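You operate a simulated robot arm through the tools that you are given. There is no shell and no other tool.

You are at the controls of a simulated robot arm. One attempt, no reset.

JOB
Put air on the cream block and dab all three cap nuts.
Fine: shut the yellow knob, open the blue one, wet the orange pad in the tin, dab each nut, stand the pad on the tin. Set down upright: orange pad.

It is judged by the outcome, as a careful person would: the job done as asked, and still so three seconds after it is handed in. It fails if anything else is knocked over, pushed out of place, dropped, spilled or broken. Lids that push on must go on centred and level and be pressed home; caps that screw on are set level and turned clockwise until they are tight.

ROBOT AND FRAMES
A 7-joint arm with a two-finger gripper, fixed in place. Base frame: the origin is at the foot of the arm, x ahead of it, y to its left, z up; the work surface is at about z = 880. Lengths are in mm, angles in rad, forces in N, time in s.
With the tool pointing down near the work surface it reaches from about 340 to 720 mm from the base axis. Its first joint turns from -1.152 to 1.152 rad. Payload 2.45 kg.
The TCP is the grasp point between the finger pads, 26 mm short of the fingertips. In the tool frame z runs along the fingers and y along their closing line. The gripper opens to 96 mm. The gripper's body begins 69 mm behind the TCP.
Orientation is told as [roll, pitch, yaw] about the base's x, y, z axes, in that order, counted from this pose: with the fingers straight down and closing along the base's y, the tool's x points along the base's -x, its y along +y and its z along -z.

CONTROLS
- The arm moves only by the tool nudge_tool. Its argument "commands" is one flat list of numbers, 7 for each row, row after row: the shift along the tool's x, y, z in mm, then the turn, a rotation vector about the tool's x, y, z in rad, then the finger opening in mm, from 0 to 96. In form: [tx, ty, tz, rx, ry, rz, hand, tx, ty, tz, rx, ry, rz, hand, ...]. A call has 1 to 20 rows; each row shifts and turns the commanded pose from where the row before left it, along the tool's axes as they then stand. A row lasts 0.2 s, in which the tool goes at most 50 mm and 0.15 rad; a call with a longer step from one row to the next is refused whole, and so is a gripper value outside its range. A pose out of reach is approached as far as the arm can. The call stops where the force on the tool passes 40 N (or 10 N more than at its start, if that is more) or the arm is blocked; 0.2 s more then pass. The fingers move at their own pace and stop on an object; they squeeze with about 34 N. The grip force told is the motor's: it shows also when the fingers shut on nothing. Time passes only in rows, and 0.2 s behind the last, so rows that do not move let the fingers close. It gives the time, the measured TCP pose, the force on the tool (base axes), the opening and the grip force at its end, in the units of the frame above (readings bear some noise), with the torque about the TCP (base axes, N m) and any sound that the robot's microphone picked up.
- Cameras (640 x 400 px; columns grow to the right, rows downward): "scene" is fixed at [161.7, -389.2, 1422]; the picture's right is [0.80, -0.60, 0.00], its down [-0.35, -0.47, -0.81] and it looks along [0.48, 0.65, -0.59] (base axes); focal length 234 px, centre (320, 200). "wrist" rides on the gripper at [82, 3, -98] in the tool frame; the picture's right is [-0.04, 1.00, 0.00], its down [-0.73, -0.03, -0.68] and it looks along [-0.68, -0.03, 0.73] (tool axes); focal length 256 px, centre (320, 200). There is no depth. A picture from a camera that has moved, and an enlarged one, comes with that camera's place and axes in the base frame and with its lens.
- get_image(camera): a new picture of that camera. No time passes.
- zoom(camera, box): a new picture of the part [left, top, right, bottom] of that camera's present view, enlarged. No time passes.
- finish_job(): hands the job in; it is judged then, once.

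Nothing tells you positions but the pictures and the camera data. Unless the task says otherwise, let go and move clear before handing in.

The tools are called after ">>>" by a JSON object that holds its "method" and its "body". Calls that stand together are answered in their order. nudge_tool: Moves the arm, as the interface text tells. Its arguments: {"type":"object","properties":{"commands":{"type":"array"}},"required":["commands"]} The other tools are called the same way: get_image (camera) takes a picture; zoom (camera, box) takes an enlarged picture of a part of a camera's view; finish_job () hands the job in.

At the start:

```text
clock: 0.0
ee_pos: [390.8, -166.5, 1284.0]
ee_rot: [0.001, 0.0, -0.001]
contact_force: [0.5, 0.3, 0.8]
torque: [-0.03, -0.01, 0.04]
grip_width: 96.1
gripper_force: 0.1
```

scene: 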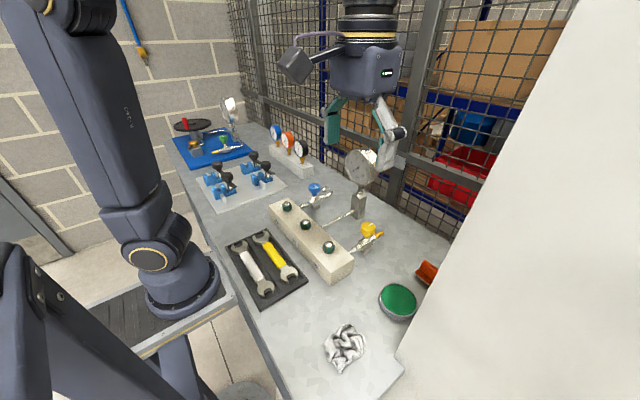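
wrist: 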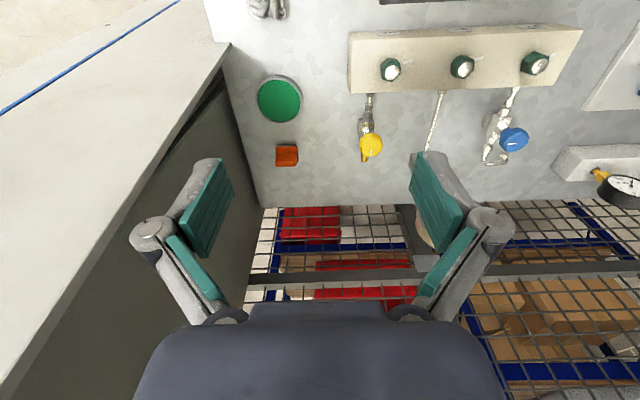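

I see the cream block with three green cap nuts, a yellow and a blue valve knob, a green tin and an orange pad. I'll look closer before moving anything.

>>> {"method": "zoom", "body": {"camera": "scene", "box": [240, 140, 400, 290]}}

>>> {"method": "zoom", "body": {"camera": "scene", "box": [320, 210, 460, 320]}}

>>> {"method": "zoom", "body": {"camera": "wrist", "box": [330, 20, 590, 180]}}

>>> {"method": "zoom", "body": {"camera": "wrist", "box": [220, 50, 400, 180]}}

```text
2.67 times, centred on (320, 215) of scene
camera zoom: at [161.7, -389.2, 1422.0], right [0.8, -0.6, 0.0], down [-0.35, -0.47, -0.81], along [0.48, 0.65, -0.59], focal length 624 px, centre (320, 160)
```

zoom: 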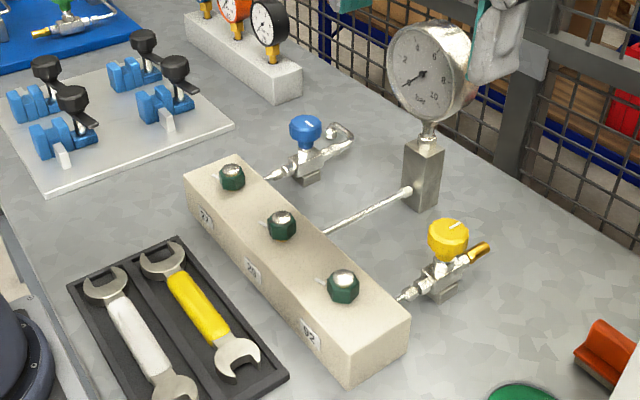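

```text
3.64 times, centred on (390, 265) of scene
camera zoom: at [161.7, -389.2, 1422.0], right [0.8, -0.6, 0.0], down [-0.35, -0.47, -0.81], along [0.48, 0.65, -0.59], focal length 852 px, centre (66, -36)
```

zoom: 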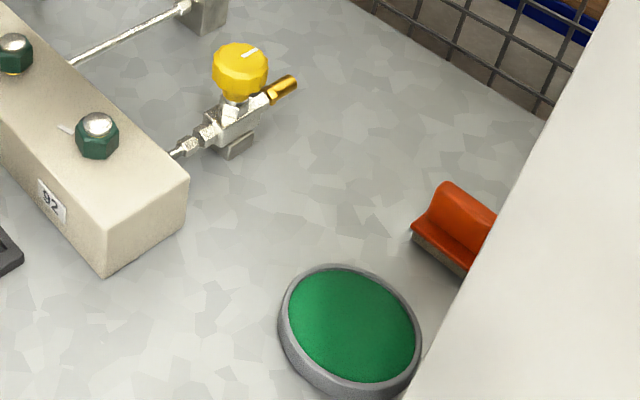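

```text
2.46 times, centred on (460, 100) of wrist
camera zoom: at [307.7, -164.9, 1382.9], right [0.04, 1.0, 0.0], down [0.73, -0.03, 0.68], along [0.68, -0.03, -0.73], focal length 630 px, centre (-25, 446)
```

zoom: 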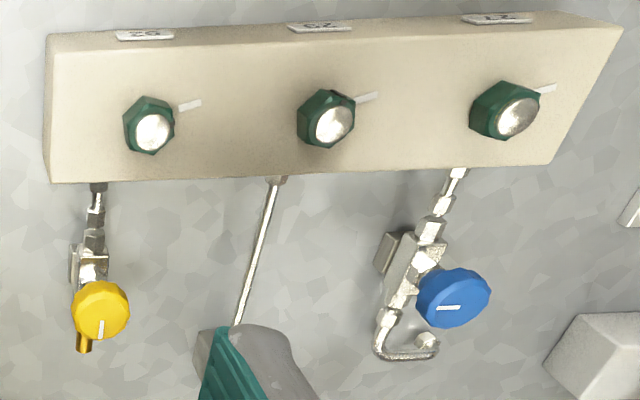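

```text
3.08 times, centred on (310, 115) of wrist
camera zoom: at [307.7, -164.9, 1382.9], right [0.04, 1.0, 0.0], down [0.73, -0.03, 0.68], along [0.68, -0.03, -0.73], focal length 788 px, centre (351, 462)
```

zoom: 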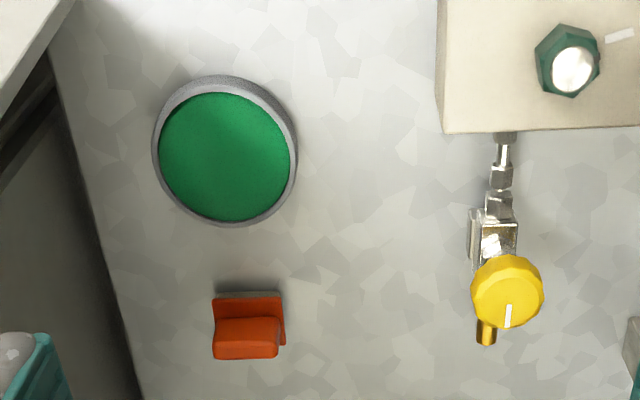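

The nuts sit at about x=436, y=-61/50/162, z≈950. The yellow knob is near (564,-78,960), the blue near (562,185,960), the tin near (495,-250) and the pad near (625,-250). I'll move closer to see the yellow valve well.

>>> {"method": "nudge_tool", "body": {"commands": [-14, 14.4, 40, 0, 0, 0, 96, -14, 14.4, 40, 0, 0, 0, 96, -14, 14.4, 40, 0, 0, 0, 96, -14, 14.4, 40, 0, 0, 0, 96, -14, 14.4, 40, 0, 0, 0, 96, -14, 14.4, 40, 0, 0, 0, 96, 0, 0, 0, 0, 0, 0, 96]}}

>>> {"method": "get_image", "body": {"camera": "wrist"}}

>>> {"method": "zoom", "body": {"camera": "scene", "box": [320, 130, 400, 190]}}

```text
clock: 1.6
ee_pos: [476.7, -81.3, 1044.8]
ee_rot: [0.0, -0.001, -0.002]
contact_force: [0.8, 0.8, -0.2]
torque: [0.01, 0.0, -0.02]
grip_width: 96.3
gripper_force: 0.1
```

```text
taken
camera wrist: at [392.5, -79.1, 1142.8], right [0.04, 1.0, 0.0], down [0.73, -0.03, 0.68], along [0.68, -0.03, -0.73], focal length 256 px, centre (320, 200)
```

wrist: 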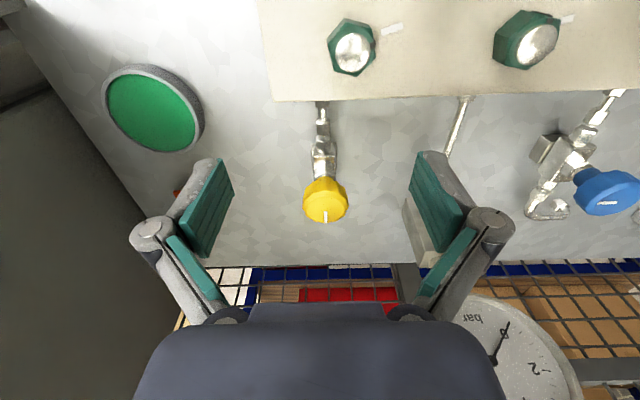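

```text
6.67 times, centred on (360, 160) of scene
camera zoom: at [161.8, -389.2, 1422.0], right [0.8, -0.6, 0.0], down [-0.35, -0.47, -0.81], along [0.48, 0.65, -0.59], focal length 1561 px, centre (53, 467)
```

zoom: 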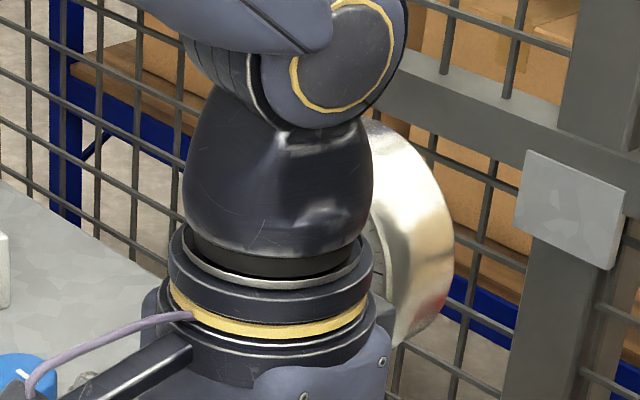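

The yellow knob is close to the picture centre. I'll zoom in on both valves, the nuts and the gauge.

>>> {"method": "zoom", "body": {"camera": "wrist", "box": [270, 90, 390, 240]}}

>>> {"method": "zoom", "body": {"camera": "wrist", "box": [500, 80, 640, 240]}}

>>> {"method": "zoom", "body": {"camera": "wrist", "box": [310, 0, 600, 110]}}

>>> {"method": "zoom", "body": {"camera": "wrist", "box": [440, 280, 600, 400]}}

```text
2.67 times, centred on (330, 165) of wrist
camera zoom: at [392.5, -79.1, 1142.8], right [0.04, 1.0, 0.0], down [0.73, -0.03, 0.68], along [0.68, -0.03, -0.73], focal length 683 px, centre (293, 293)
```

zoom: 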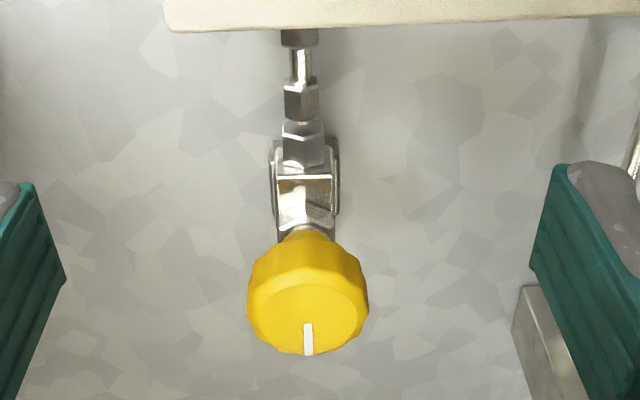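

```text
2.50 times, centred on (570, 160) of wrist
camera zoom: at [392.5, -79.1, 1142.8], right [0.04, 1.0, 0.0], down [0.73, -0.03, 0.68], along [0.68, -0.03, -0.73], focal length 640 px, centre (-305, 300)
```

zoom: 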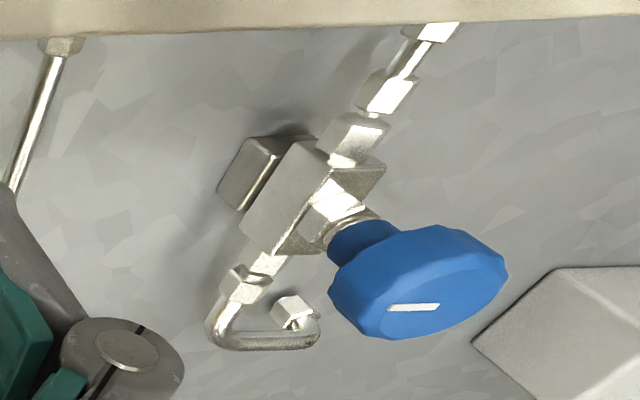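

```text
2.21 times, centred on (455, 55) of wrist
camera zoom: at [392.5, -79.1, 1142.8], right [0.04, 1.0, 0.0], down [0.73, -0.03, 0.68], along [0.68, -0.03, -0.73], focal length 565 px, centre (22, 520)
```

zoom: 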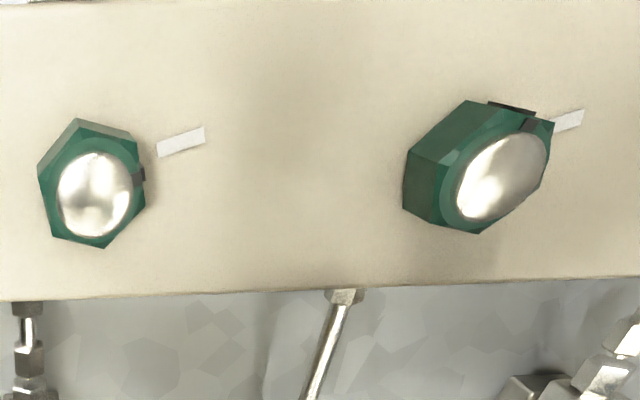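

```text
3.33 times, centred on (520, 340) of wrist
camera zoom: at [392.5, -79.1, 1142.8], right [0.04, 1.0, 0.0], down [0.73, -0.03, 0.68], along [0.68, -0.03, -0.73], focal length 853 px, centre (-347, -267)
```

zoom: 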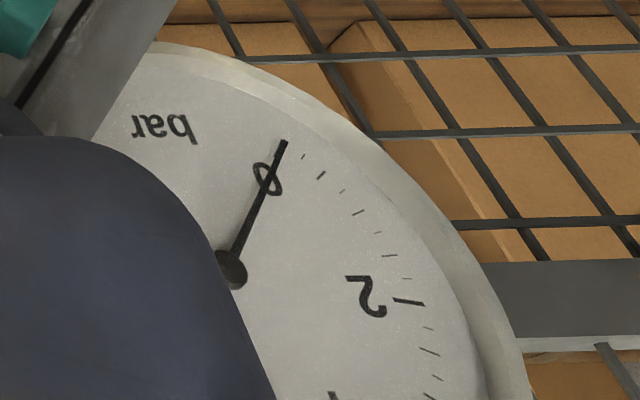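

The gauge reads 0. The yellow mark lies along the pipe (open) and the blue mark lies across it (shut). I'll move above the yellow knob, at about (563,-78), to line up.

>>> {"method": "nudge_tool", "body": {"commands": [-30, 1, 0, 0, 0, 0, 96, -30, 1, 10, 0, 0, 0, 96, -26, 1, 15, 0, 0, 0, 96, 0, 0, 0, 0, 0, 0, 96]}}

>>> {"method": "get_image", "body": {"camera": "wrist"}}

>>> {"method": "zoom", "body": {"camera": "scene", "box": [320, 180, 440, 260]}}

```text
clock: 2.6
ee_pos: [561.4, -78.4, 1019.4]
ee_rot: [0.0, -0.001, 0.0]
contact_force: [-0.5, -0.4, -0.1]
torque: [-0.02, 0.01, 0.02]
grip_width: 96.1
gripper_force: 0.1
```

```text
taken
camera wrist: at [478.4, -75.5, 1118.2], right [0.04, 1.0, 0.0], down [0.73, -0.03, 0.68], along [0.68, -0.03, -0.73], focal length 256 px, centre (320, 200)
```

wrist: 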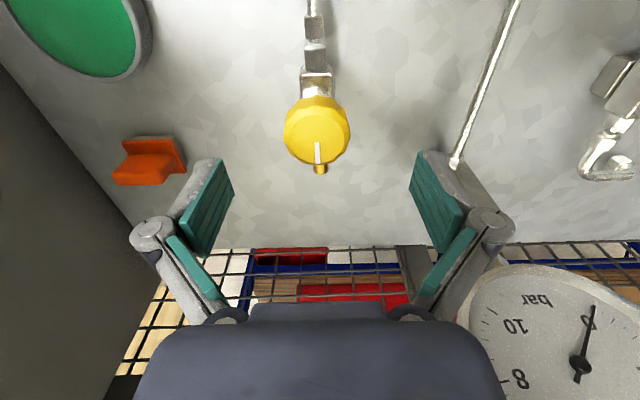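

```text
5.00 times, centred on (380, 220) of scene
camera zoom: at [161.8, -389.2, 1422.0], right [0.8, -0.6, 0.0], down [-0.35, -0.47, -0.81], along [0.48, 0.65, -0.59], focal length 1171 px, centre (20, 100)
```

zoom: 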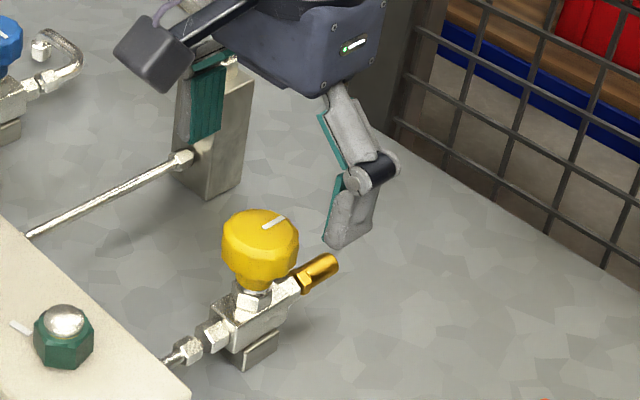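

The knob top is at about (563,-80,964), roughly 44 mm wide and 23 mm tall. I'll come down over it, grip it, and then turn clockwise seen from above, which is +rz about the tool.

>>> {"method": "nudge_tool", "body": {"commands": [-1.5, -1.5, 0, 0, 0, 0, 80, 0, 0, 20, 0, 0, 0, 70, 0, 0, 20, 0, 0, 0, 65, 0, 0, 12, 0, 0, 0, 65, 0, 0, 0, 0, 0, 0, 36, 0, 0, 0, 0, 0, 0, 36, 0, 0, 0, 0, 0, 0, 36]}}

>>> {"method": "get_image", "body": {"camera": "wrist"}}

>>> {"method": "zoom", "body": {"camera": "scene", "box": [320, 180, 440, 260]}}

```text
clock: 4.2
ee_pos: [562.1, -80.4, 967.4]
ee_rot: [0.0, 0.0, -0.001]
contact_force: [0.3, -2.9, -1.0]
torque: [-0.06, -0.16, 0.02]
grip_width: 40.7
gripper_force: 40.5
```

```text
taken
camera wrist: at [479.5, -77.4, 1066.1], right [0.04, 1.0, 0.0], down [0.73, -0.03, 0.68], along [0.68, -0.03, -0.73], focal length 256 px, centre (320, 200)
```

wrist: 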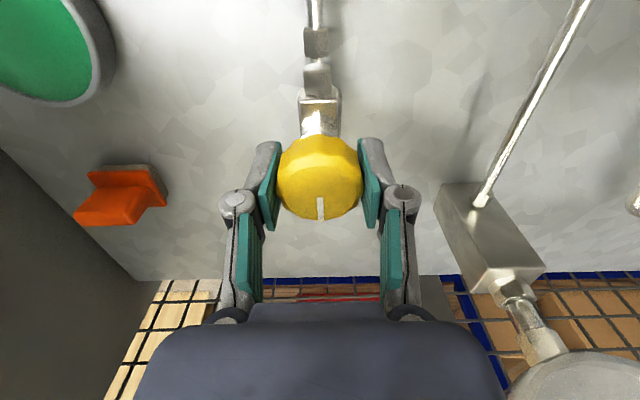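

```text
5.00 times, centred on (380, 220) of scene
camera zoom: at [161.7, -389.3, 1422.0], right [0.8, -0.6, 0.0], down [-0.35, -0.47, -0.81], along [0.48, 0.65, -0.59], focal length 1171 px, centre (20, 100)
```

zoom: 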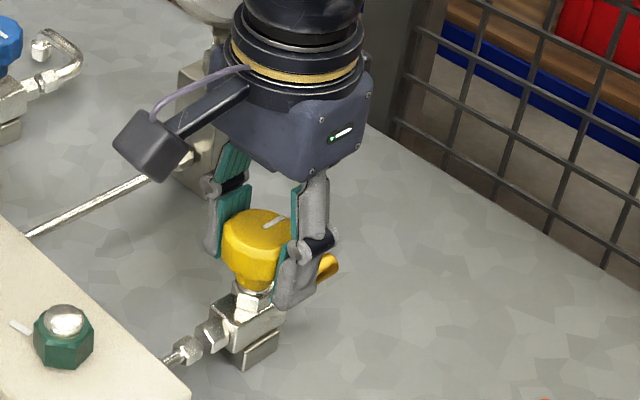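

The knob is gripped. I'll turn it clockwise in small steps and watch the torque.

>>> {"method": "nudge_tool", "body": {"commands": [0, 0, 0, 0, 0, 0.1, 36, 0, 0, 0, 0, 0, 0.1, 36, 0, 0, 0, 0, 0, 0.1, 36, 0, 0, 0, 0, 0, 0.1, 36, 0, 0, 0, 0, 0, 0, 36]}}

>>> {"method": "get_image", "body": {"camera": "wrist"}}

```text
clock: 5.4
ee_pos: [561.4, -80.2, 968.0]
ee_rot: [-0.002, 0.001, -0.404]
contact_force: [-2.2, -9.5, -3.4]
torque: [-0.29, -0.13, 0.0]
grip_width: 40.7
gripper_force: 44.9
```

```text
taken
camera wrist: at [487.2, -46.4, 1066.1], right [0.43, 0.9, 0.0], down [0.66, -0.31, 0.68], along [0.61, -0.29, -0.73], focal length 256 px, centre (320, 200)
```

wrist: 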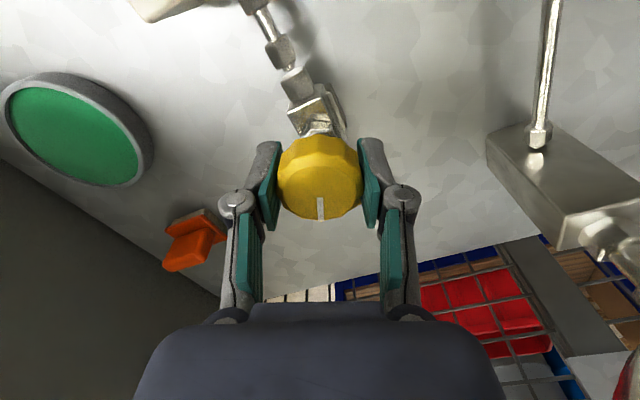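

>>> {"method": "nudge_tool", "body": {"commands": [0, 0, 0, 0, 0, 0.1, 36, 0, 0, 0, 0, 0, 0.1, 36, 0, 0, 0, 0, 0, 0.1, 36, 0, 0, 0, 0, 0, 0.1, 36, 0, 0, 0, 0, 0, 0.1, 36, 0, 0, 0, 0, 0, 0.1, 36, 0, 0, 0, 0, 0, 0.1, 36, 0, 0, 0, 0, 0, 0.1, 36, 0, 0, 0, 0, 0, 0, 36]}}

>>> {"method": "get_image", "body": {"camera": "wrist"}}

```text
clock: 7.4
ee_pos: [560.2, -82.2, 968.2]
ee_rot: [-0.002, -0.002, -1.201]
contact_force: [-14.3, -21.7, 4.8]
torque: [0.08, 0.32, 0.0]
grip_width: 40.7
gripper_force: 45.1
```

```text
taken
camera wrist: at [533.7, -4.9, 1066.0], right [0.95, 0.32, 0.0], down [0.24, -0.69, 0.68], along [0.22, -0.65, -0.73], focal length 256 px, centre (320, 200)
```

wrist: 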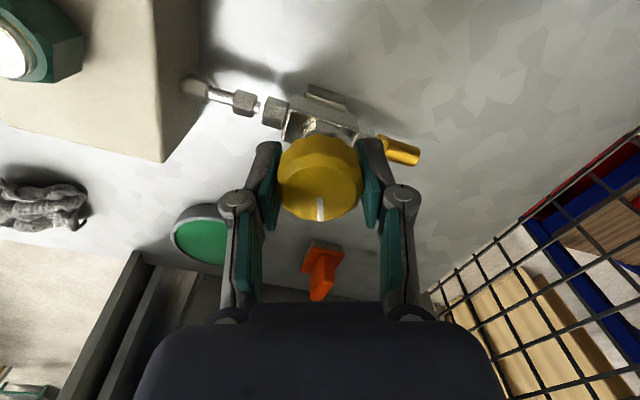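

It turns freely with little torque. A small side force shows my grip is about 3 mm off the knob axis, so I'll correct for that and keep turning.

>>> {"method": "nudge_tool", "body": {"commands": [-1.8, -3.1, 0, 0, 0, 0, 36, 0, -0.3, 0, 0, 0, 0.1, 36, 0, -0.3, 0, 0, 0, 0.1, 36, 0, -0.3, 0, 0, 0, 0.1, 36, 0, -0.3, 0, 0, 0, 0.1, 36, 0, 0, 0, 0, 0, 0, 36]}}

>>> {"method": "get_image", "body": {"camera": "wrist"}}

```text
clock: 8.8
ee_pos: [560.5, -82.2, 967.9]
ee_rot: [0.005, 0.002, -1.601]
contact_force: [9.6, -2.7, -4.1]
torque: [-0.26, -0.05, 0.45]
grip_width: 40.6
gripper_force: 44.9
```

```text
taken
camera wrist: at [564.3, -0.8, 1066.4], right [1.0, -0.07, 0.0], down [-0.05, -0.73, 0.68], along [-0.04, -0.68, -0.74], focal length 256 px, centre (320, 200)
```

wrist: 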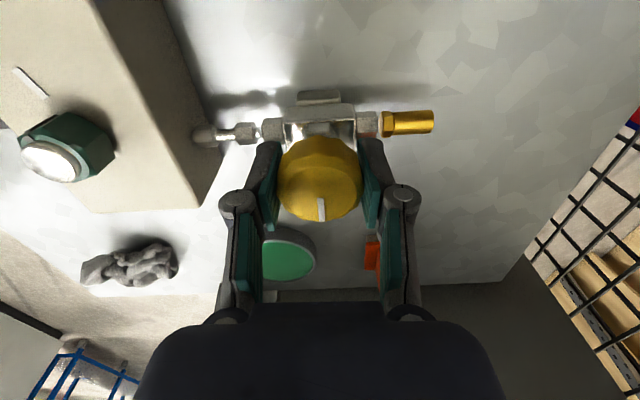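

Torque is now building at about a quarter turn. I'll try a little more to see if this is the stop.

>>> {"method": "nudge_tool", "body": {"commands": [0, 0, 0, 0, 0, 0.05, 36, 0, 0, 0, 0, 0, 0.05, 36, 0, 0, 0, 0, 0, 0.05, 36, 0, 0, 0, 0, 0, 0, 36]}}

>>> {"method": "get_image", "body": {"camera": "wrist"}}

```text
clock: 9.8
ee_pos: [560.3, -81.6, 967.8]
ee_rot: [0.001, 0.001, -1.749]
contact_force: [14.9, 8.0, -1.6]
torque: [0.26, -0.17, 0.61]
grip_width: 40.4
gripper_force: 45.3
```

```text
taken
camera wrist: at [576.2, -2.5, 1066.5], right [0.98, -0.22, 0.0], down [-0.16, -0.72, 0.68], along [-0.15, -0.66, -0.74], focal length 256 px, centre (320, 200)
```

wrist: 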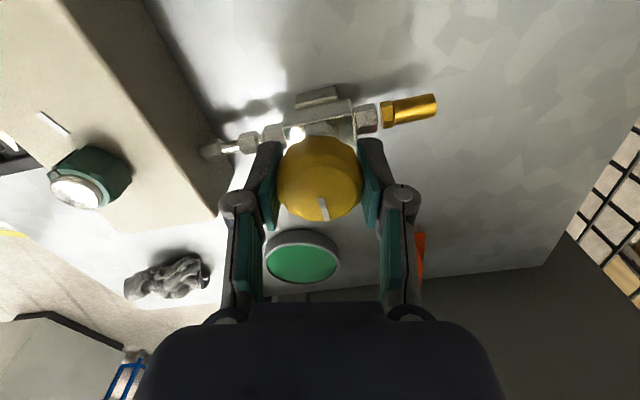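

>>> {"method": "zoom", "body": {"camera": "wrist", "box": [260, 100, 380, 240]}}

>>> {"method": "zoom", "body": {"camera": "scene", "box": [320, 180, 440, 260]}}

```text
2.86 times, centred on (320, 170) of wrist
camera zoom: at [576.2, -2.5, 1066.5], right [0.98, -0.22, 0.0], down [-0.16, -0.72, 0.68], along [-0.15, -0.66, -0.74], focal length 731 px, centre (320, 286)
```

zoom: 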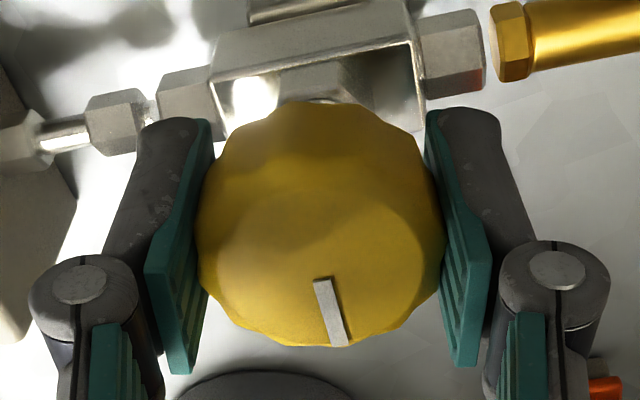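

```text
5.00 times, centred on (380, 220) of scene
camera zoom: at [162.2, -389.0, 1422.0], right [0.8, -0.6, 0.0], down [-0.35, -0.47, -0.81], along [0.48, 0.65, -0.59], focal length 1171 px, centre (20, 100)
```

zoom: 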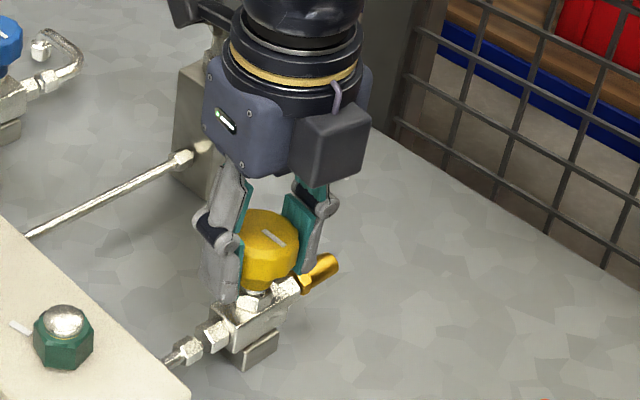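

The knob has stopped at a quarter turn and the gripper is slipping on it, so the mark is across the pipe and yellow is shut. I'll release, lift, and carry on to the blue knob, passing in front of the gauge.

>>> {"method": "nudge_tool", "body": {"commands": [0, 0, 0, 0, 0, 0, 65, 0, 0, 0, 0, 0, 0, 65, 0, 0, -30, 0, 0, 0, 70, 0, 0, -40, 0, 0, 0, 70, 0, 0, 0, 0, 0, -0.14, 70, 0, 0, 0, 0, 0, -0.14, 70, 0, 0, 0, 0, 0, -0.14, 70, 0, 0, 0, 0, 0, -0.14, 70, 0, 0, 0, 0, 0, -0.14, 70, 0, 0, 0, 0, 0, -0.14, 70, 0, 0, 0, 0, 0, -0.11, 70, 0, 0, 0, 0, 0, 0, 70]}}

>>> {"method": "get_image", "body": {"camera": "wrist"}}

>>> {"method": "zoom", "body": {"camera": "scene", "box": [320, 180, 440, 260]}}

```text
clock: 12.4
ee_pos: [557.4, -82.6, 1037.8]
ee_rot: [0.0, -0.001, -0.798]
contact_force: [0.7, -0.3, -0.1]
torque: [-0.03, 0.02, 0.03]
grip_width: 70.0
gripper_force: 0.2
```

```text
taken
camera wrist: at [502.8, -22.5, 1136.3], right [0.74, 0.67, 0.0], down [0.49, -0.55, 0.68], along [0.46, -0.5, -0.73], focal length 256 px, centre (320, 200)
```

wrist: 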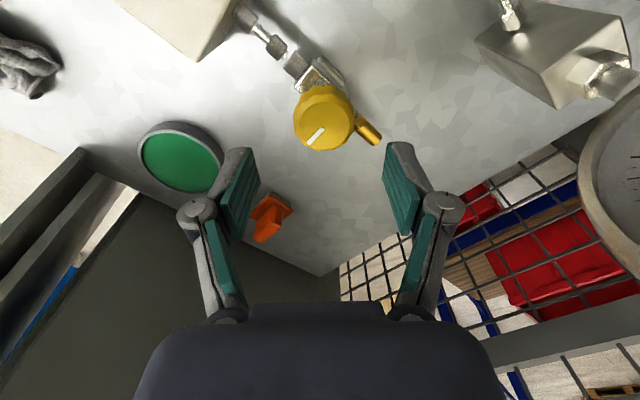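

```text
5.00 times, centred on (380, 220) of scene
camera zoom: at [161.7, -389.2, 1422.0], right [0.8, -0.6, 0.0], down [-0.35, -0.47, -0.81], along [0.48, 0.65, -0.59], focal length 1171 px, centre (20, 100)
```

zoom: 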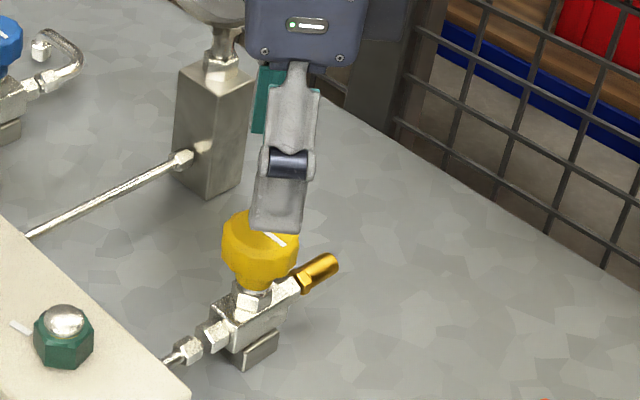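

Yellow is shut, with its mark across the pipe. Next I'll travel to the blue knob.

>>> {"method": "nudge_tool", "body": {"commands": [19.9, -20.4, -5, 0, 0, 0, 70, 19.9, -20.4, -5, 0, 0, 0, 70, 31.9, 31, 0, 0, 0, 0, 70, 31.9, 31, 0, 0, 0, 0, 70, 31.9, 31, 0, 0, 0, 0, 70, 31.9, 31, 0, 0, 0, 0, 70, 31.9, 31, 0, 0, 0, 0, 70, 31.9, 31, 0, 0, 0, 0, 70, 0, 0, 0, 0, 0, 0, 70]}}

>>> {"method": "get_image", "body": {"camera": "wrist"}}

>>> {"method": "zoom", "body": {"camera": "scene", "box": [270, 150, 390, 250]}}

```text
clock: 14.4
ee_pos: [501.2, 184.5, 1048.4]
ee_rot: [0.0, -0.001, -0.798]
contact_force: [0.4, 0.2, 1.2]
torque: [0.02, -0.01, 0.0]
grip_width: 70.0
gripper_force: 0.0
```

```text
taken
camera wrist: at [445.7, 245.1, 1145.9], right [0.74, 0.67, 0.0], down [0.49, -0.55, 0.68], along [0.45, -0.51, -0.73], focal length 256 px, centre (320, 200)
```

wrist: 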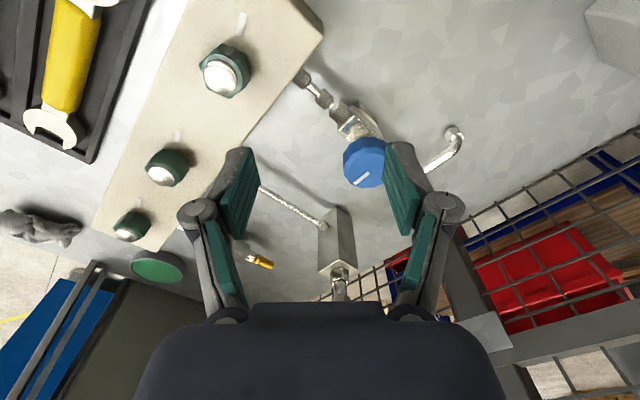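

```text
4.00 times, centred on (330, 200) of scene
camera zoom: at [161.8, -389.2, 1422.0], right [0.8, -0.6, 0.0], down [-0.35, -0.47, -0.81], along [0.48, 0.65, -0.59], focal length 937 px, centre (280, 200)
```

zoom: 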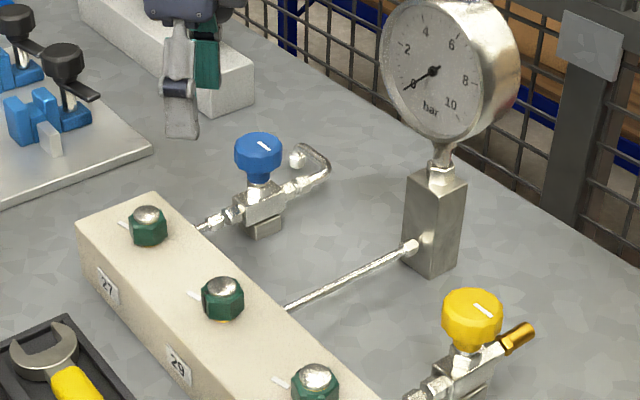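

>>> {"method": "nudge_tool", "body": {"commands": [-21.8, 19.1, 19, 0, 0, 0, 70, -21.8, 19.1, 19, 0, 0, 0, 70, 0, 0, 0, 0, 0, 0, 70]}}

>>> {"method": "get_image", "body": {"camera": "wrist"}}

>>> {"method": "zoom", "body": {"camera": "scene", "box": [270, 150, 390, 250]}}

```text
clock: 15.2
ee_pos: [559.5, 179.0, 1010.4]
ee_rot: [0.0, 0.0, -0.798]
contact_force: [-0.7, -1.1, -0.1]
torque: [0.02, 0.01, 0.0]
grip_width: 69.8
gripper_force: 0.1
```

```text
taken
camera wrist: at [504.3, 239.3, 1108.6], right [0.74, 0.67, 0.0], down [0.49, -0.55, 0.68], along [0.45, -0.51, -0.73], focal length 256 px, centre (320, 200)
```

wrist: 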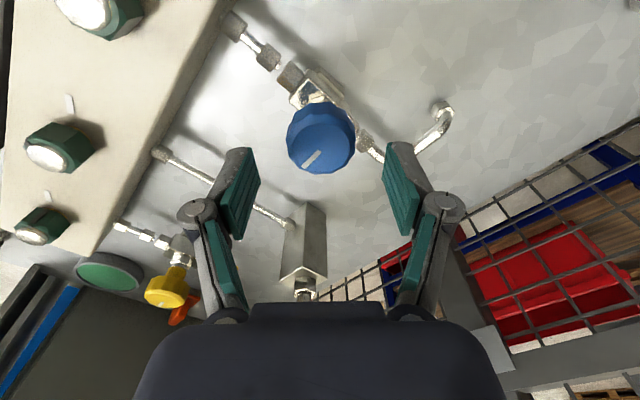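

```text
4.00 times, centred on (330, 200) of scene
camera zoom: at [161.7, -389.2, 1422.0], right [0.8, -0.6, 0.0], down [-0.35, -0.47, -0.81], along [0.48, 0.65, -0.59], focal length 937 px, centre (280, 200)
```

zoom: 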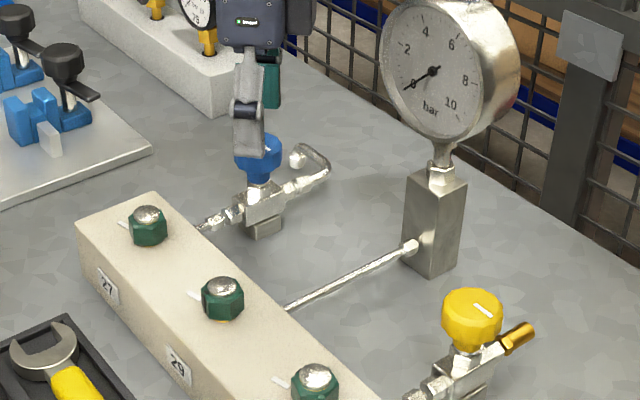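

>>> {"method": "zoom", "body": {"camera": "wrist", "box": [260, 70, 380, 210]}}

```text
2.86 times, centred on (320, 140) of wrist
camera zoom: at [504.3, 239.3, 1108.6], right [0.74, 0.67, 0.0], down [0.49, -0.55, 0.68], along [0.45, -0.51, -0.73], focal length 731 px, centre (320, 371)
```

zoom: 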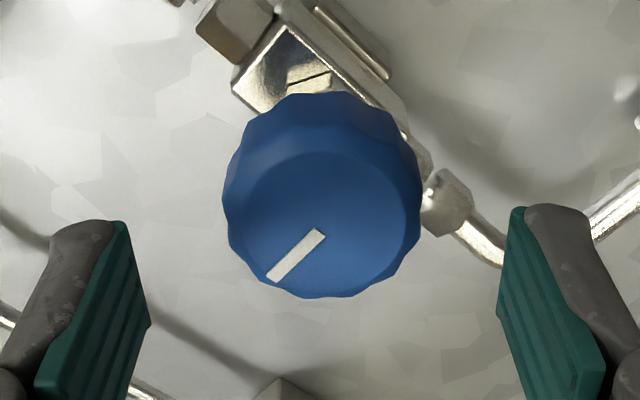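

The blue knob is lined up at about (561,178). I'll lower, grip, and start turning anticlockwise.

>>> {"method": "nudge_tool", "body": {"commands": [-2, 0, 0, 0, 0, 0, 65, 0, 0, 15, 0, 0, 0, 65, 0, 0, 15, 0, 0, 0, 65, 0, 0, 13, 0, 0, 0, 65, 0, 0, 0, 0, 0, 0, 36, 0, 0, 0, 0, 0, 0, 36, 0, 0, 0, 0, 0, 0, 36, 0, 0, 0, 0, 0, -0.1, 36, 0, 0, 0, 0, 0, -0.1, 36, 0, 0, 0, 0, 0, -0.1, 36, 0, 0, 0, 0, 0, 0, 36]}}

>>> {"method": "get_image", "body": {"camera": "wrist"}}

>>> {"method": "zoom", "body": {"camera": "scene", "box": [270, 150, 390, 250]}}

```text
clock: 17.6
ee_pos: [561.7, 179.9, 967.0]
ee_rot: [0.002, -0.002, -0.498]
contact_force: [15.3, 9.4, -9.0]
torque: [0.43, -0.04, 0.02]
grip_width: 40.4
gripper_force: 45.3
```

```text
taken
camera wrist: at [490.1, 220.1, 1064.8], right [0.51, 0.86, 0.0], down [0.63, -0.38, 0.68], along [0.59, -0.35, -0.73], focal length 256 px, centre (320, 200)
```

wrist: 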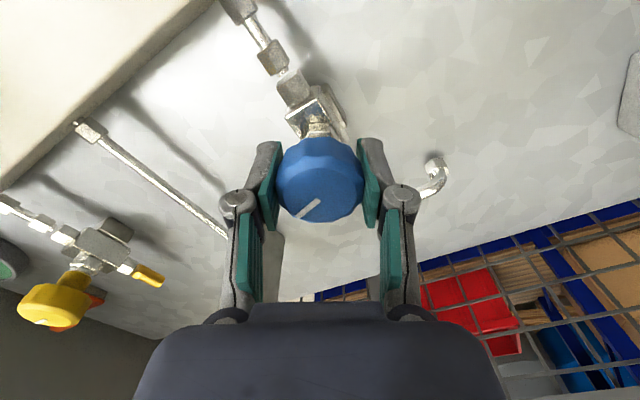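

```text
4.00 times, centred on (330, 200) of scene
camera zoom: at [162.3, -388.9, 1422.1], right [0.8, -0.6, 0.0], down [-0.35, -0.47, -0.81], along [0.48, 0.65, -0.59], focal length 937 px, centre (280, 200)
```

zoom: 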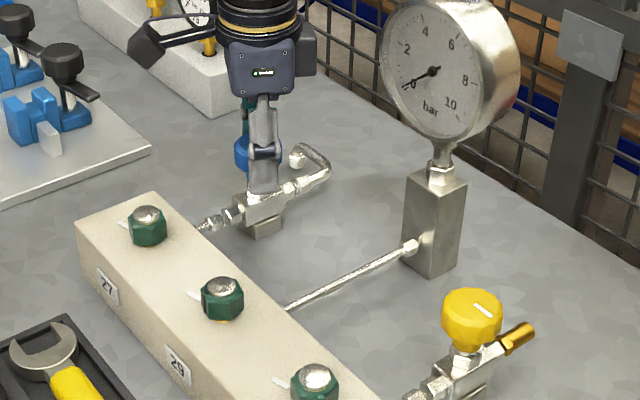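

The knob is turning with the gripper. I'll ease off the side load and continue.

>>> {"method": "nudge_tool", "body": {"commands": [0, 2.5, 0, 0, 0, 0, 36, 0, 0, 0, 0, 0, -0.1, 36, 0, 0, 0, 0, 0, -0.1, 36, 0, 0, 0, 0, 0, -0.1, 36, 0, 0, 0, 0, 0, -0.1, 36, 0, 0, 0, 0, 0, -0.1, 36, 0, 0, 0, 0, 0, 0, 36]}}

>>> {"method": "zoom", "body": {"camera": "scene", "box": [270, 150, 390, 250]}}

```text
clock: 19.2
ee_pos: [560.9, 180.1, 966.6]
ee_rot: [-0.001, -0.001, 0.003]
contact_force: [-0.3, -6.8, -0.1]
torque: [-0.03, 0.06, 0.07]
grip_width: 40.4
gripper_force: 44.8
```

```text
4.00 times, centred on (330, 200) of scene
camera zoom: at [161.7, -389.4, 1422.0], right [0.8, -0.6, 0.0], down [-0.35, -0.47, -0.81], along [0.48, 0.65, -0.59], focal length 937 px, centre (280, 200)
```

zoom: 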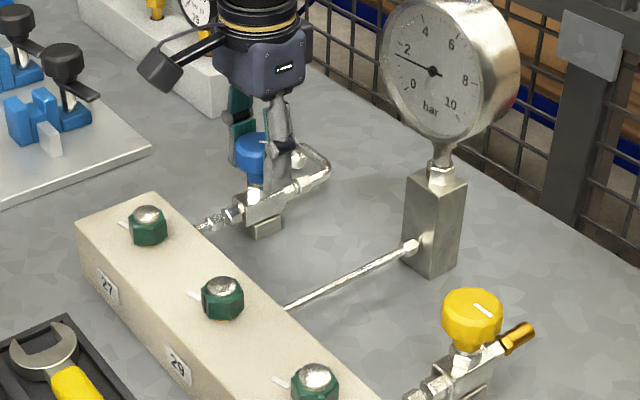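

The gauge is rising, now near 2 bar. I'll keep opening toward a full quarter turn.

>>> {"method": "nudge_tool", "body": {"commands": [0, 0, 0, 0, 0, -0.1, 36, 0, 0, 0, 0, 0, -0.1, 36, 0, 0, 0, 0, 0, -0.1, 36, 0, 0, 0, 0, 0, -0.1, 36, 0, 0, 0, 0, 0, -0.1, 36, 0, 0, 0, 0, 0, -0.1, 36, 0, 0, 0, 0, 0, -0.1, 36, 0, 0, 0, 0, 0, -0.05, 36, 0, 0, 0, 0, 0, 0, 36]}}

>>> {"method": "get_image", "body": {"camera": "wrist"}}

>>> {"method": "zoom", "body": {"camera": "scene", "box": [270, 150, 390, 250]}}

```text
clock: 21.2
ee_pos: [560.6, 182.0, 967.3]
ee_rot: [0.0, 0.0, 0.752]
contact_force: [-8.7, 0.6, -0.5]
torque: [0.18, 0.2, 0.01]
grip_width: 40.2
gripper_force: 44.9
```

```text
taken
camera wrist: at [498.6, 127.0, 1065.0], right [-0.65, 0.76, 0.0], down [0.56, 0.48, 0.68], along [0.51, 0.44, -0.73], focal length 256 px, centre (320, 200)
```

wrist: 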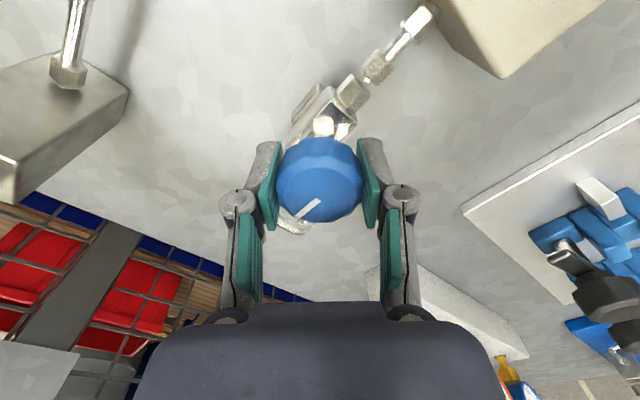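

```text
4.00 times, centred on (330, 200) of scene
camera zoom: at [161.5, -389.2, 1422.1], right [0.8, -0.6, 0.0], down [-0.35, -0.47, -0.81], along [0.48, 0.65, -0.59], focal length 937 px, centre (280, 200)
```

zoom: 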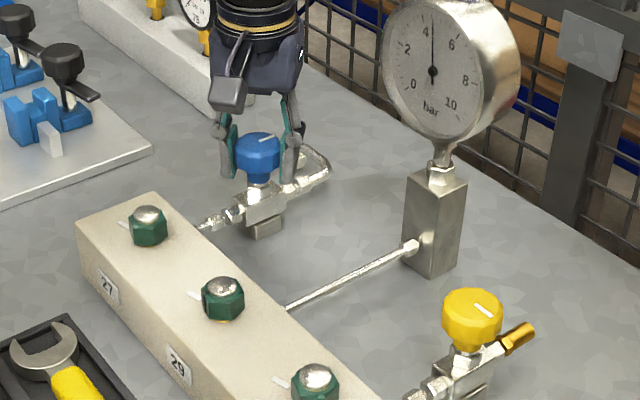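

The gauge reads about 4.4 bar and is still rising. A little more turn should find the open stop.

>>> {"method": "nudge_tool", "body": {"commands": [0, 0, 0, 0, 0, -0.06, 36, 0, 0, 0, 0, 0, -0.06, 36, 0, 0, 0, 0, 0, -0.06, 36, 0, 0, 0, 0, 0, 0, 36]}}

>>> {"method": "zoom", "body": {"camera": "scene", "box": [270, 150, 390, 250]}}

>>> {"method": "get_image", "body": {"camera": "wrist"}}

```text
clock: 22.2
ee_pos: [561.7, 183.0, 966.9]
ee_rot: [-0.001, 0.0, 0.933]
contact_force: [-4.5, 10.8, -4.1]
torque: [0.51, -0.08, -0.64]
grip_width: 40.5
gripper_force: 45.3
```

```text
4.00 times, centred on (330, 200) of scene
camera zoom: at [161.7, -388.9, 1422.1], right [0.8, -0.6, 0.0], down [-0.35, -0.47, -0.81], along [0.48, 0.65, -0.59], focal length 937 px, centre (280, 200)
```

zoom: 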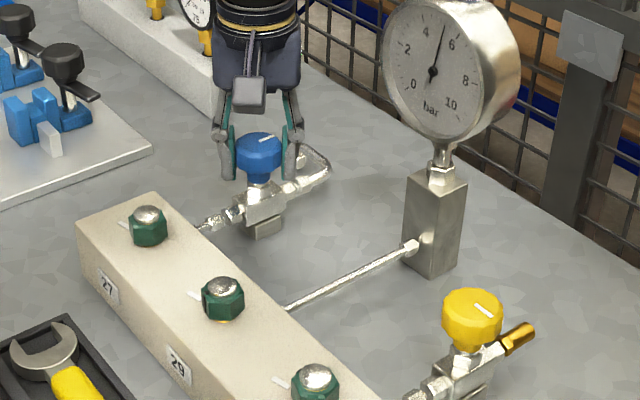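

```text
taken
camera wrist: at [509.5, 117.8, 1065.0], right [-0.78, 0.63, 0.0], down [0.46, 0.57, 0.68], along [0.43, 0.53, -0.73], focal length 256 px, centre (320, 200)
```

wrist: 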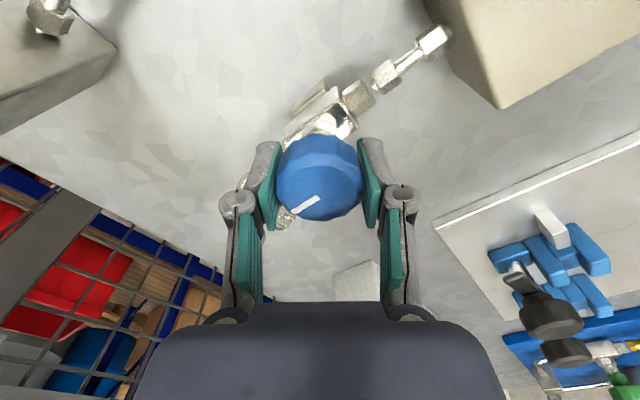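

Blue is at its open stop, with torque at -0.64, and the pressure is coming up. I'll release, lift, and head for the pad and tin.

>>> {"method": "nudge_tool", "body": {"commands": [0, 0, 0, 0, 0, 0, 65, 0, 0, 0, 0, 0, 0, 65, 0, 0, -40, 0, 0, 0, 70, 0, 0, -40, 0, 0, 0, 80, 18, 24, 0, 0, 0, 0, 90, 18, 24, 0, 0, 0, 0, 90, 0, 0, 0, 0, 0, 0.133, 90, 0, 0, 0, 0, 0, 0.133, 90, 0, 0, 0, 0, 0, 0.133, 90, 0, 0, 0, 0, 0, 0.133, 90, 0, 0, 0, 0, 0, 0.133, 90, 0, 0, 0, 0, 0, 0.133, 90, 0, 0, 0, 0, 0, 0.133, 90, 0, 0, 0, 0, 0, 0, 90]}}

>>> {"method": "zoom", "body": {"camera": "scene", "box": [270, 130, 390, 250]}}

>>> {"method": "get_image", "body": {"camera": "wrist"}}

```text
clock: 25.2
ee_pos: [501.2, 179.5, 1047.0]
ee_rot: [0.001, -0.002, -0.002]
contact_force: [-0.6, -0.5, 0.3]
torque: [0.01, 0.01, -0.01]
grip_width: 90.1
gripper_force: 0.0
```

```text
3.33 times, centred on (330, 190) of scene
camera zoom: at [161.7, -389.2, 1422.0], right [0.8, -0.6, 0.0], down [-0.35, -0.47, -0.81], along [0.48, 0.65, -0.59], focal length 780 px, centre (287, 233)
```

zoom: 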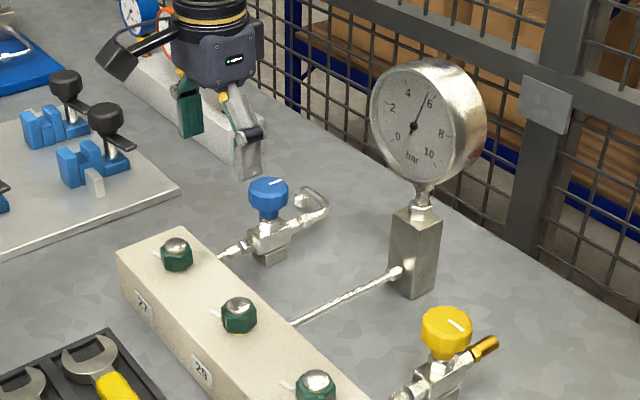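

```text
taken
camera wrist: at [419.3, 183.3, 1145.0], right [0.04, 1.0, 0.0], down [0.73, -0.03, 0.68], along [0.68, -0.03, -0.73], focal length 256 px, centre (320, 200)
```

wrist: 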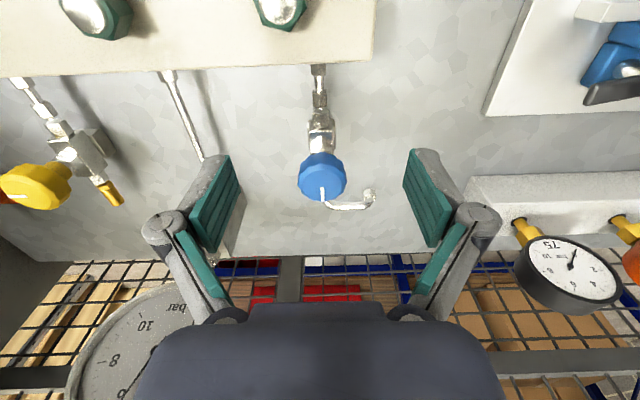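

Blue is open with its mark along the pipe, and the gauge reads about 6 bar. Now I'll move across to view the pad and tin.

>>> {"method": "nudge_tool", "body": {"commands": [0, -46, 0, 0, 0, 0, 90, 0, -46, 0, 0, 0, 0, 90, 0, -46, 0, 0, 0, 0, 90, 0, -46, 0, 0, 0, 0, 90, 0, -46, 0, 0, 0, 0, 90, 0, -46, 0, 0, 0, 0, 90, 0, -46, 0, 0, 0, 0, 90, 0, -46, 0, 0, 0, 0, 90, 0, -46, 0, 0, 0, 0, 90, 0, 0, 0, 0, 0, 0, 90]}}

>>> {"method": "get_image", "body": {"camera": "wrist"}}

>>> {"method": "zoom", "body": {"camera": "scene", "box": [320, 120, 400, 200]}}

```text
clock: 27.4
ee_pos: [501.4, -234.2, 1047.0]
ee_rot: [-0.001, 0.002, 0.002]
contact_force: [0.4, -1.6, 0.6]
torque: [0.04, 0.01, 0.03]
grip_width: 89.9
gripper_force: 0.0
```

```text
taken
camera wrist: at [420.0, -231.9, 1144.9], right [0.04, 1.0, 0.0], down [0.73, -0.03, 0.68], along [0.68, -0.03, -0.73], focal length 256 px, centre (320, 200)
```

wrist: 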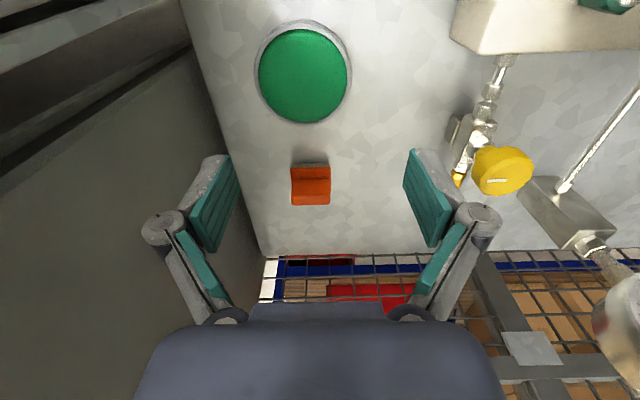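

```text
5.00 times, centred on (360, 160) of scene
camera zoom: at [161.7, -389.2, 1422.0], right [0.8, -0.6, 0.0], down [-0.35, -0.47, -0.81], along [0.48, 0.65, -0.59], focal length 1171 px, centre (120, 400)
```

zoom: 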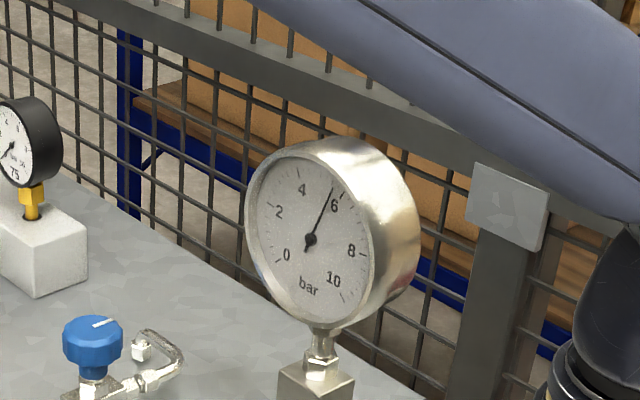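

Pressure is holding at about 6 bar. I'll zoom on the pad and tin.

>>> {"method": "zoom", "body": {"camera": "wrist", "box": [260, 140, 360, 220]}}

>>> {"method": "zoom", "body": {"camera": "wrist", "box": [240, 10, 370, 130]}}

>>> {"method": "zoom", "body": {"camera": "scene", "box": [370, 240, 470, 330]}}

```text
5.00 times, centred on (310, 180) of wrist
camera zoom: at [420.0, -231.9, 1144.9], right [0.04, 1.0, 0.0], down [0.73, -0.03, 0.68], along [0.68, -0.03, -0.73], focal length 1280 px, centre (370, 300)
```

zoom: 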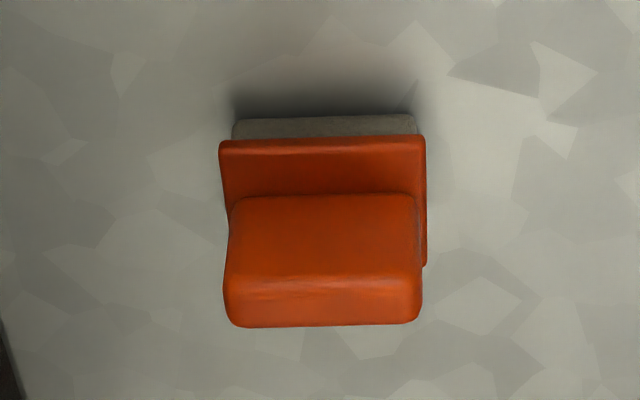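

```text
3.33 times, centred on (305, 70) of wrist
camera zoom: at [420.0, -231.9, 1144.9], right [0.04, 1.0, 0.0], down [0.73, -0.03, 0.68], along [0.68, -0.03, -0.73], focal length 853 px, centre (370, 633)
```

zoom: 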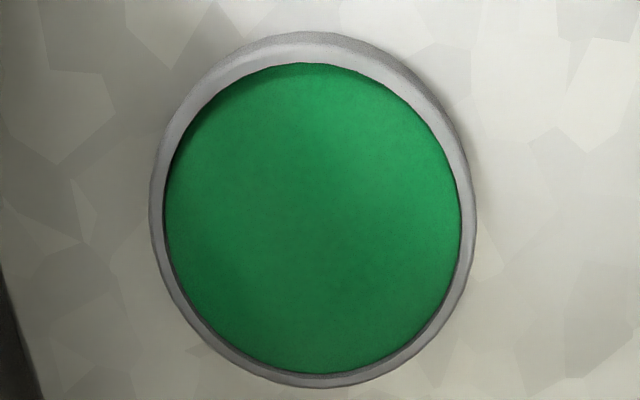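

```text
4.44 times, centred on (420, 285) of scene
camera zoom: at [161.7, -389.2, 1422.0], right [0.8, -0.6, 0.0], down [-0.35, -0.47, -0.81], along [0.48, 0.65, -0.59], focal length 1041 px, centre (-124, -178)
```

zoom: 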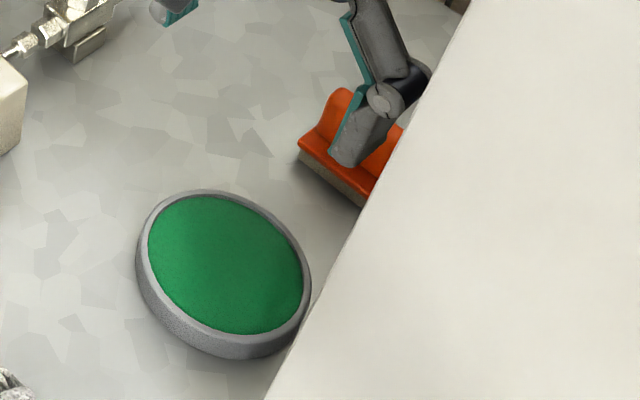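

The tin (a ring about 90 mm across with a green wet surface) is at about (495,-251). The pad is at about (623,-251), and its handle runs along y and is about 18 mm thick. I'll turn the gripper 90° so it closes along x, keeping the camera on the +y side away from the cabinet, and hover above the pad.

>>> {"method": "nudge_tool", "body": {"commands": [0, 0, 0, 0, 0, 0.131, 90, 0, 0, 0, 0, 0, 0.131, 90, 0, 0, 0, 0, 0, 0.131, 90, 0, 0, 0, 0, 0, 0.131, 90, 0, 0, 0, 0, 0, 0.131, 90, 0, 0, 0, 0, 0, 0.131, 80, 0, 0, 0, 0, 0, 0.131, 80, 0, 0, 0, 0, 0, 0.131, 80, 0, 0, 0, 0, 0, 0.131, 80, 0, 0, 0, 0, 0, 0.131, 80, 0, 0, 0, 0, 0, 0.131, 70, 0, 0, 0, 0, 0, 0.131, 70, -5, 40, 5, 0, 0, 0, 70, -5, 40, 15, 0, 0, 0, 70, -7, 41, 20, 0, 0, 0, 70, 0, 0, 0, 0, 0, 0, 70]}}

>>> {"method": "get_image", "body": {"camera": "wrist"}}

>>> {"method": "zoom", "body": {"camera": "wrist", "box": [250, 80, 390, 200]}}

>>> {"method": "get_image", "body": {"camera": "scene"}}

```text
clock: 30.8
ee_pos: [623.4, -250.4, 1006.3]
ee_rot: [0.001, -0.001, -1.575]
contact_force: [0.1, 0.0, -0.7]
torque: [-0.02, -0.01, 0.01]
grip_width: 69.9
gripper_force: 0.0
```

```text
taken
camera wrist: at [625.6, -169.7, 1105.0], right [1.0, -0.04, 0.0], down [-0.03, -0.73, 0.68], along [-0.03, -0.68, -0.73], focal length 256 px, centre (320, 200)
```

wrist: 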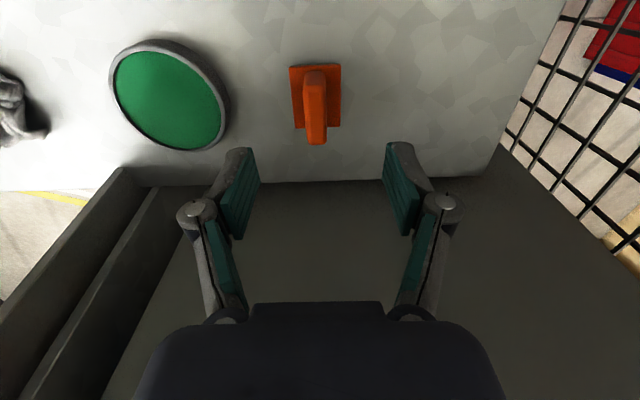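

```text
3.33 times, centred on (320, 140) of wrist
camera zoom: at [625.6, -169.7, 1105.0], right [1.0, -0.04, 0.0], down [-0.03, -0.73, 0.68], along [-0.03, -0.68, -0.73], focal length 853 px, centre (320, 400)
```

zoom: 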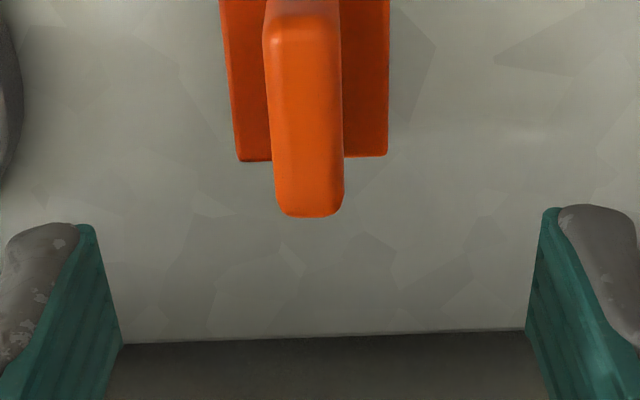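

```text
taken
```

scene: 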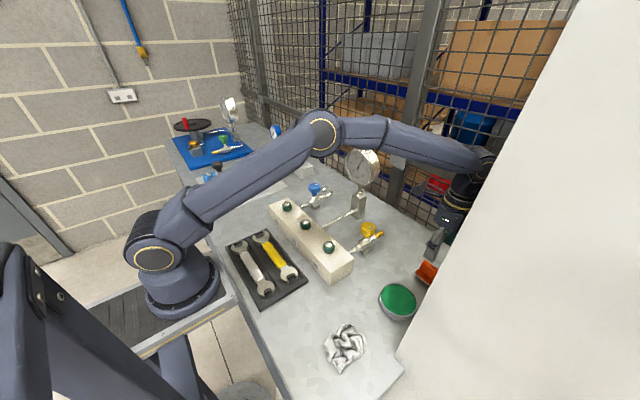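

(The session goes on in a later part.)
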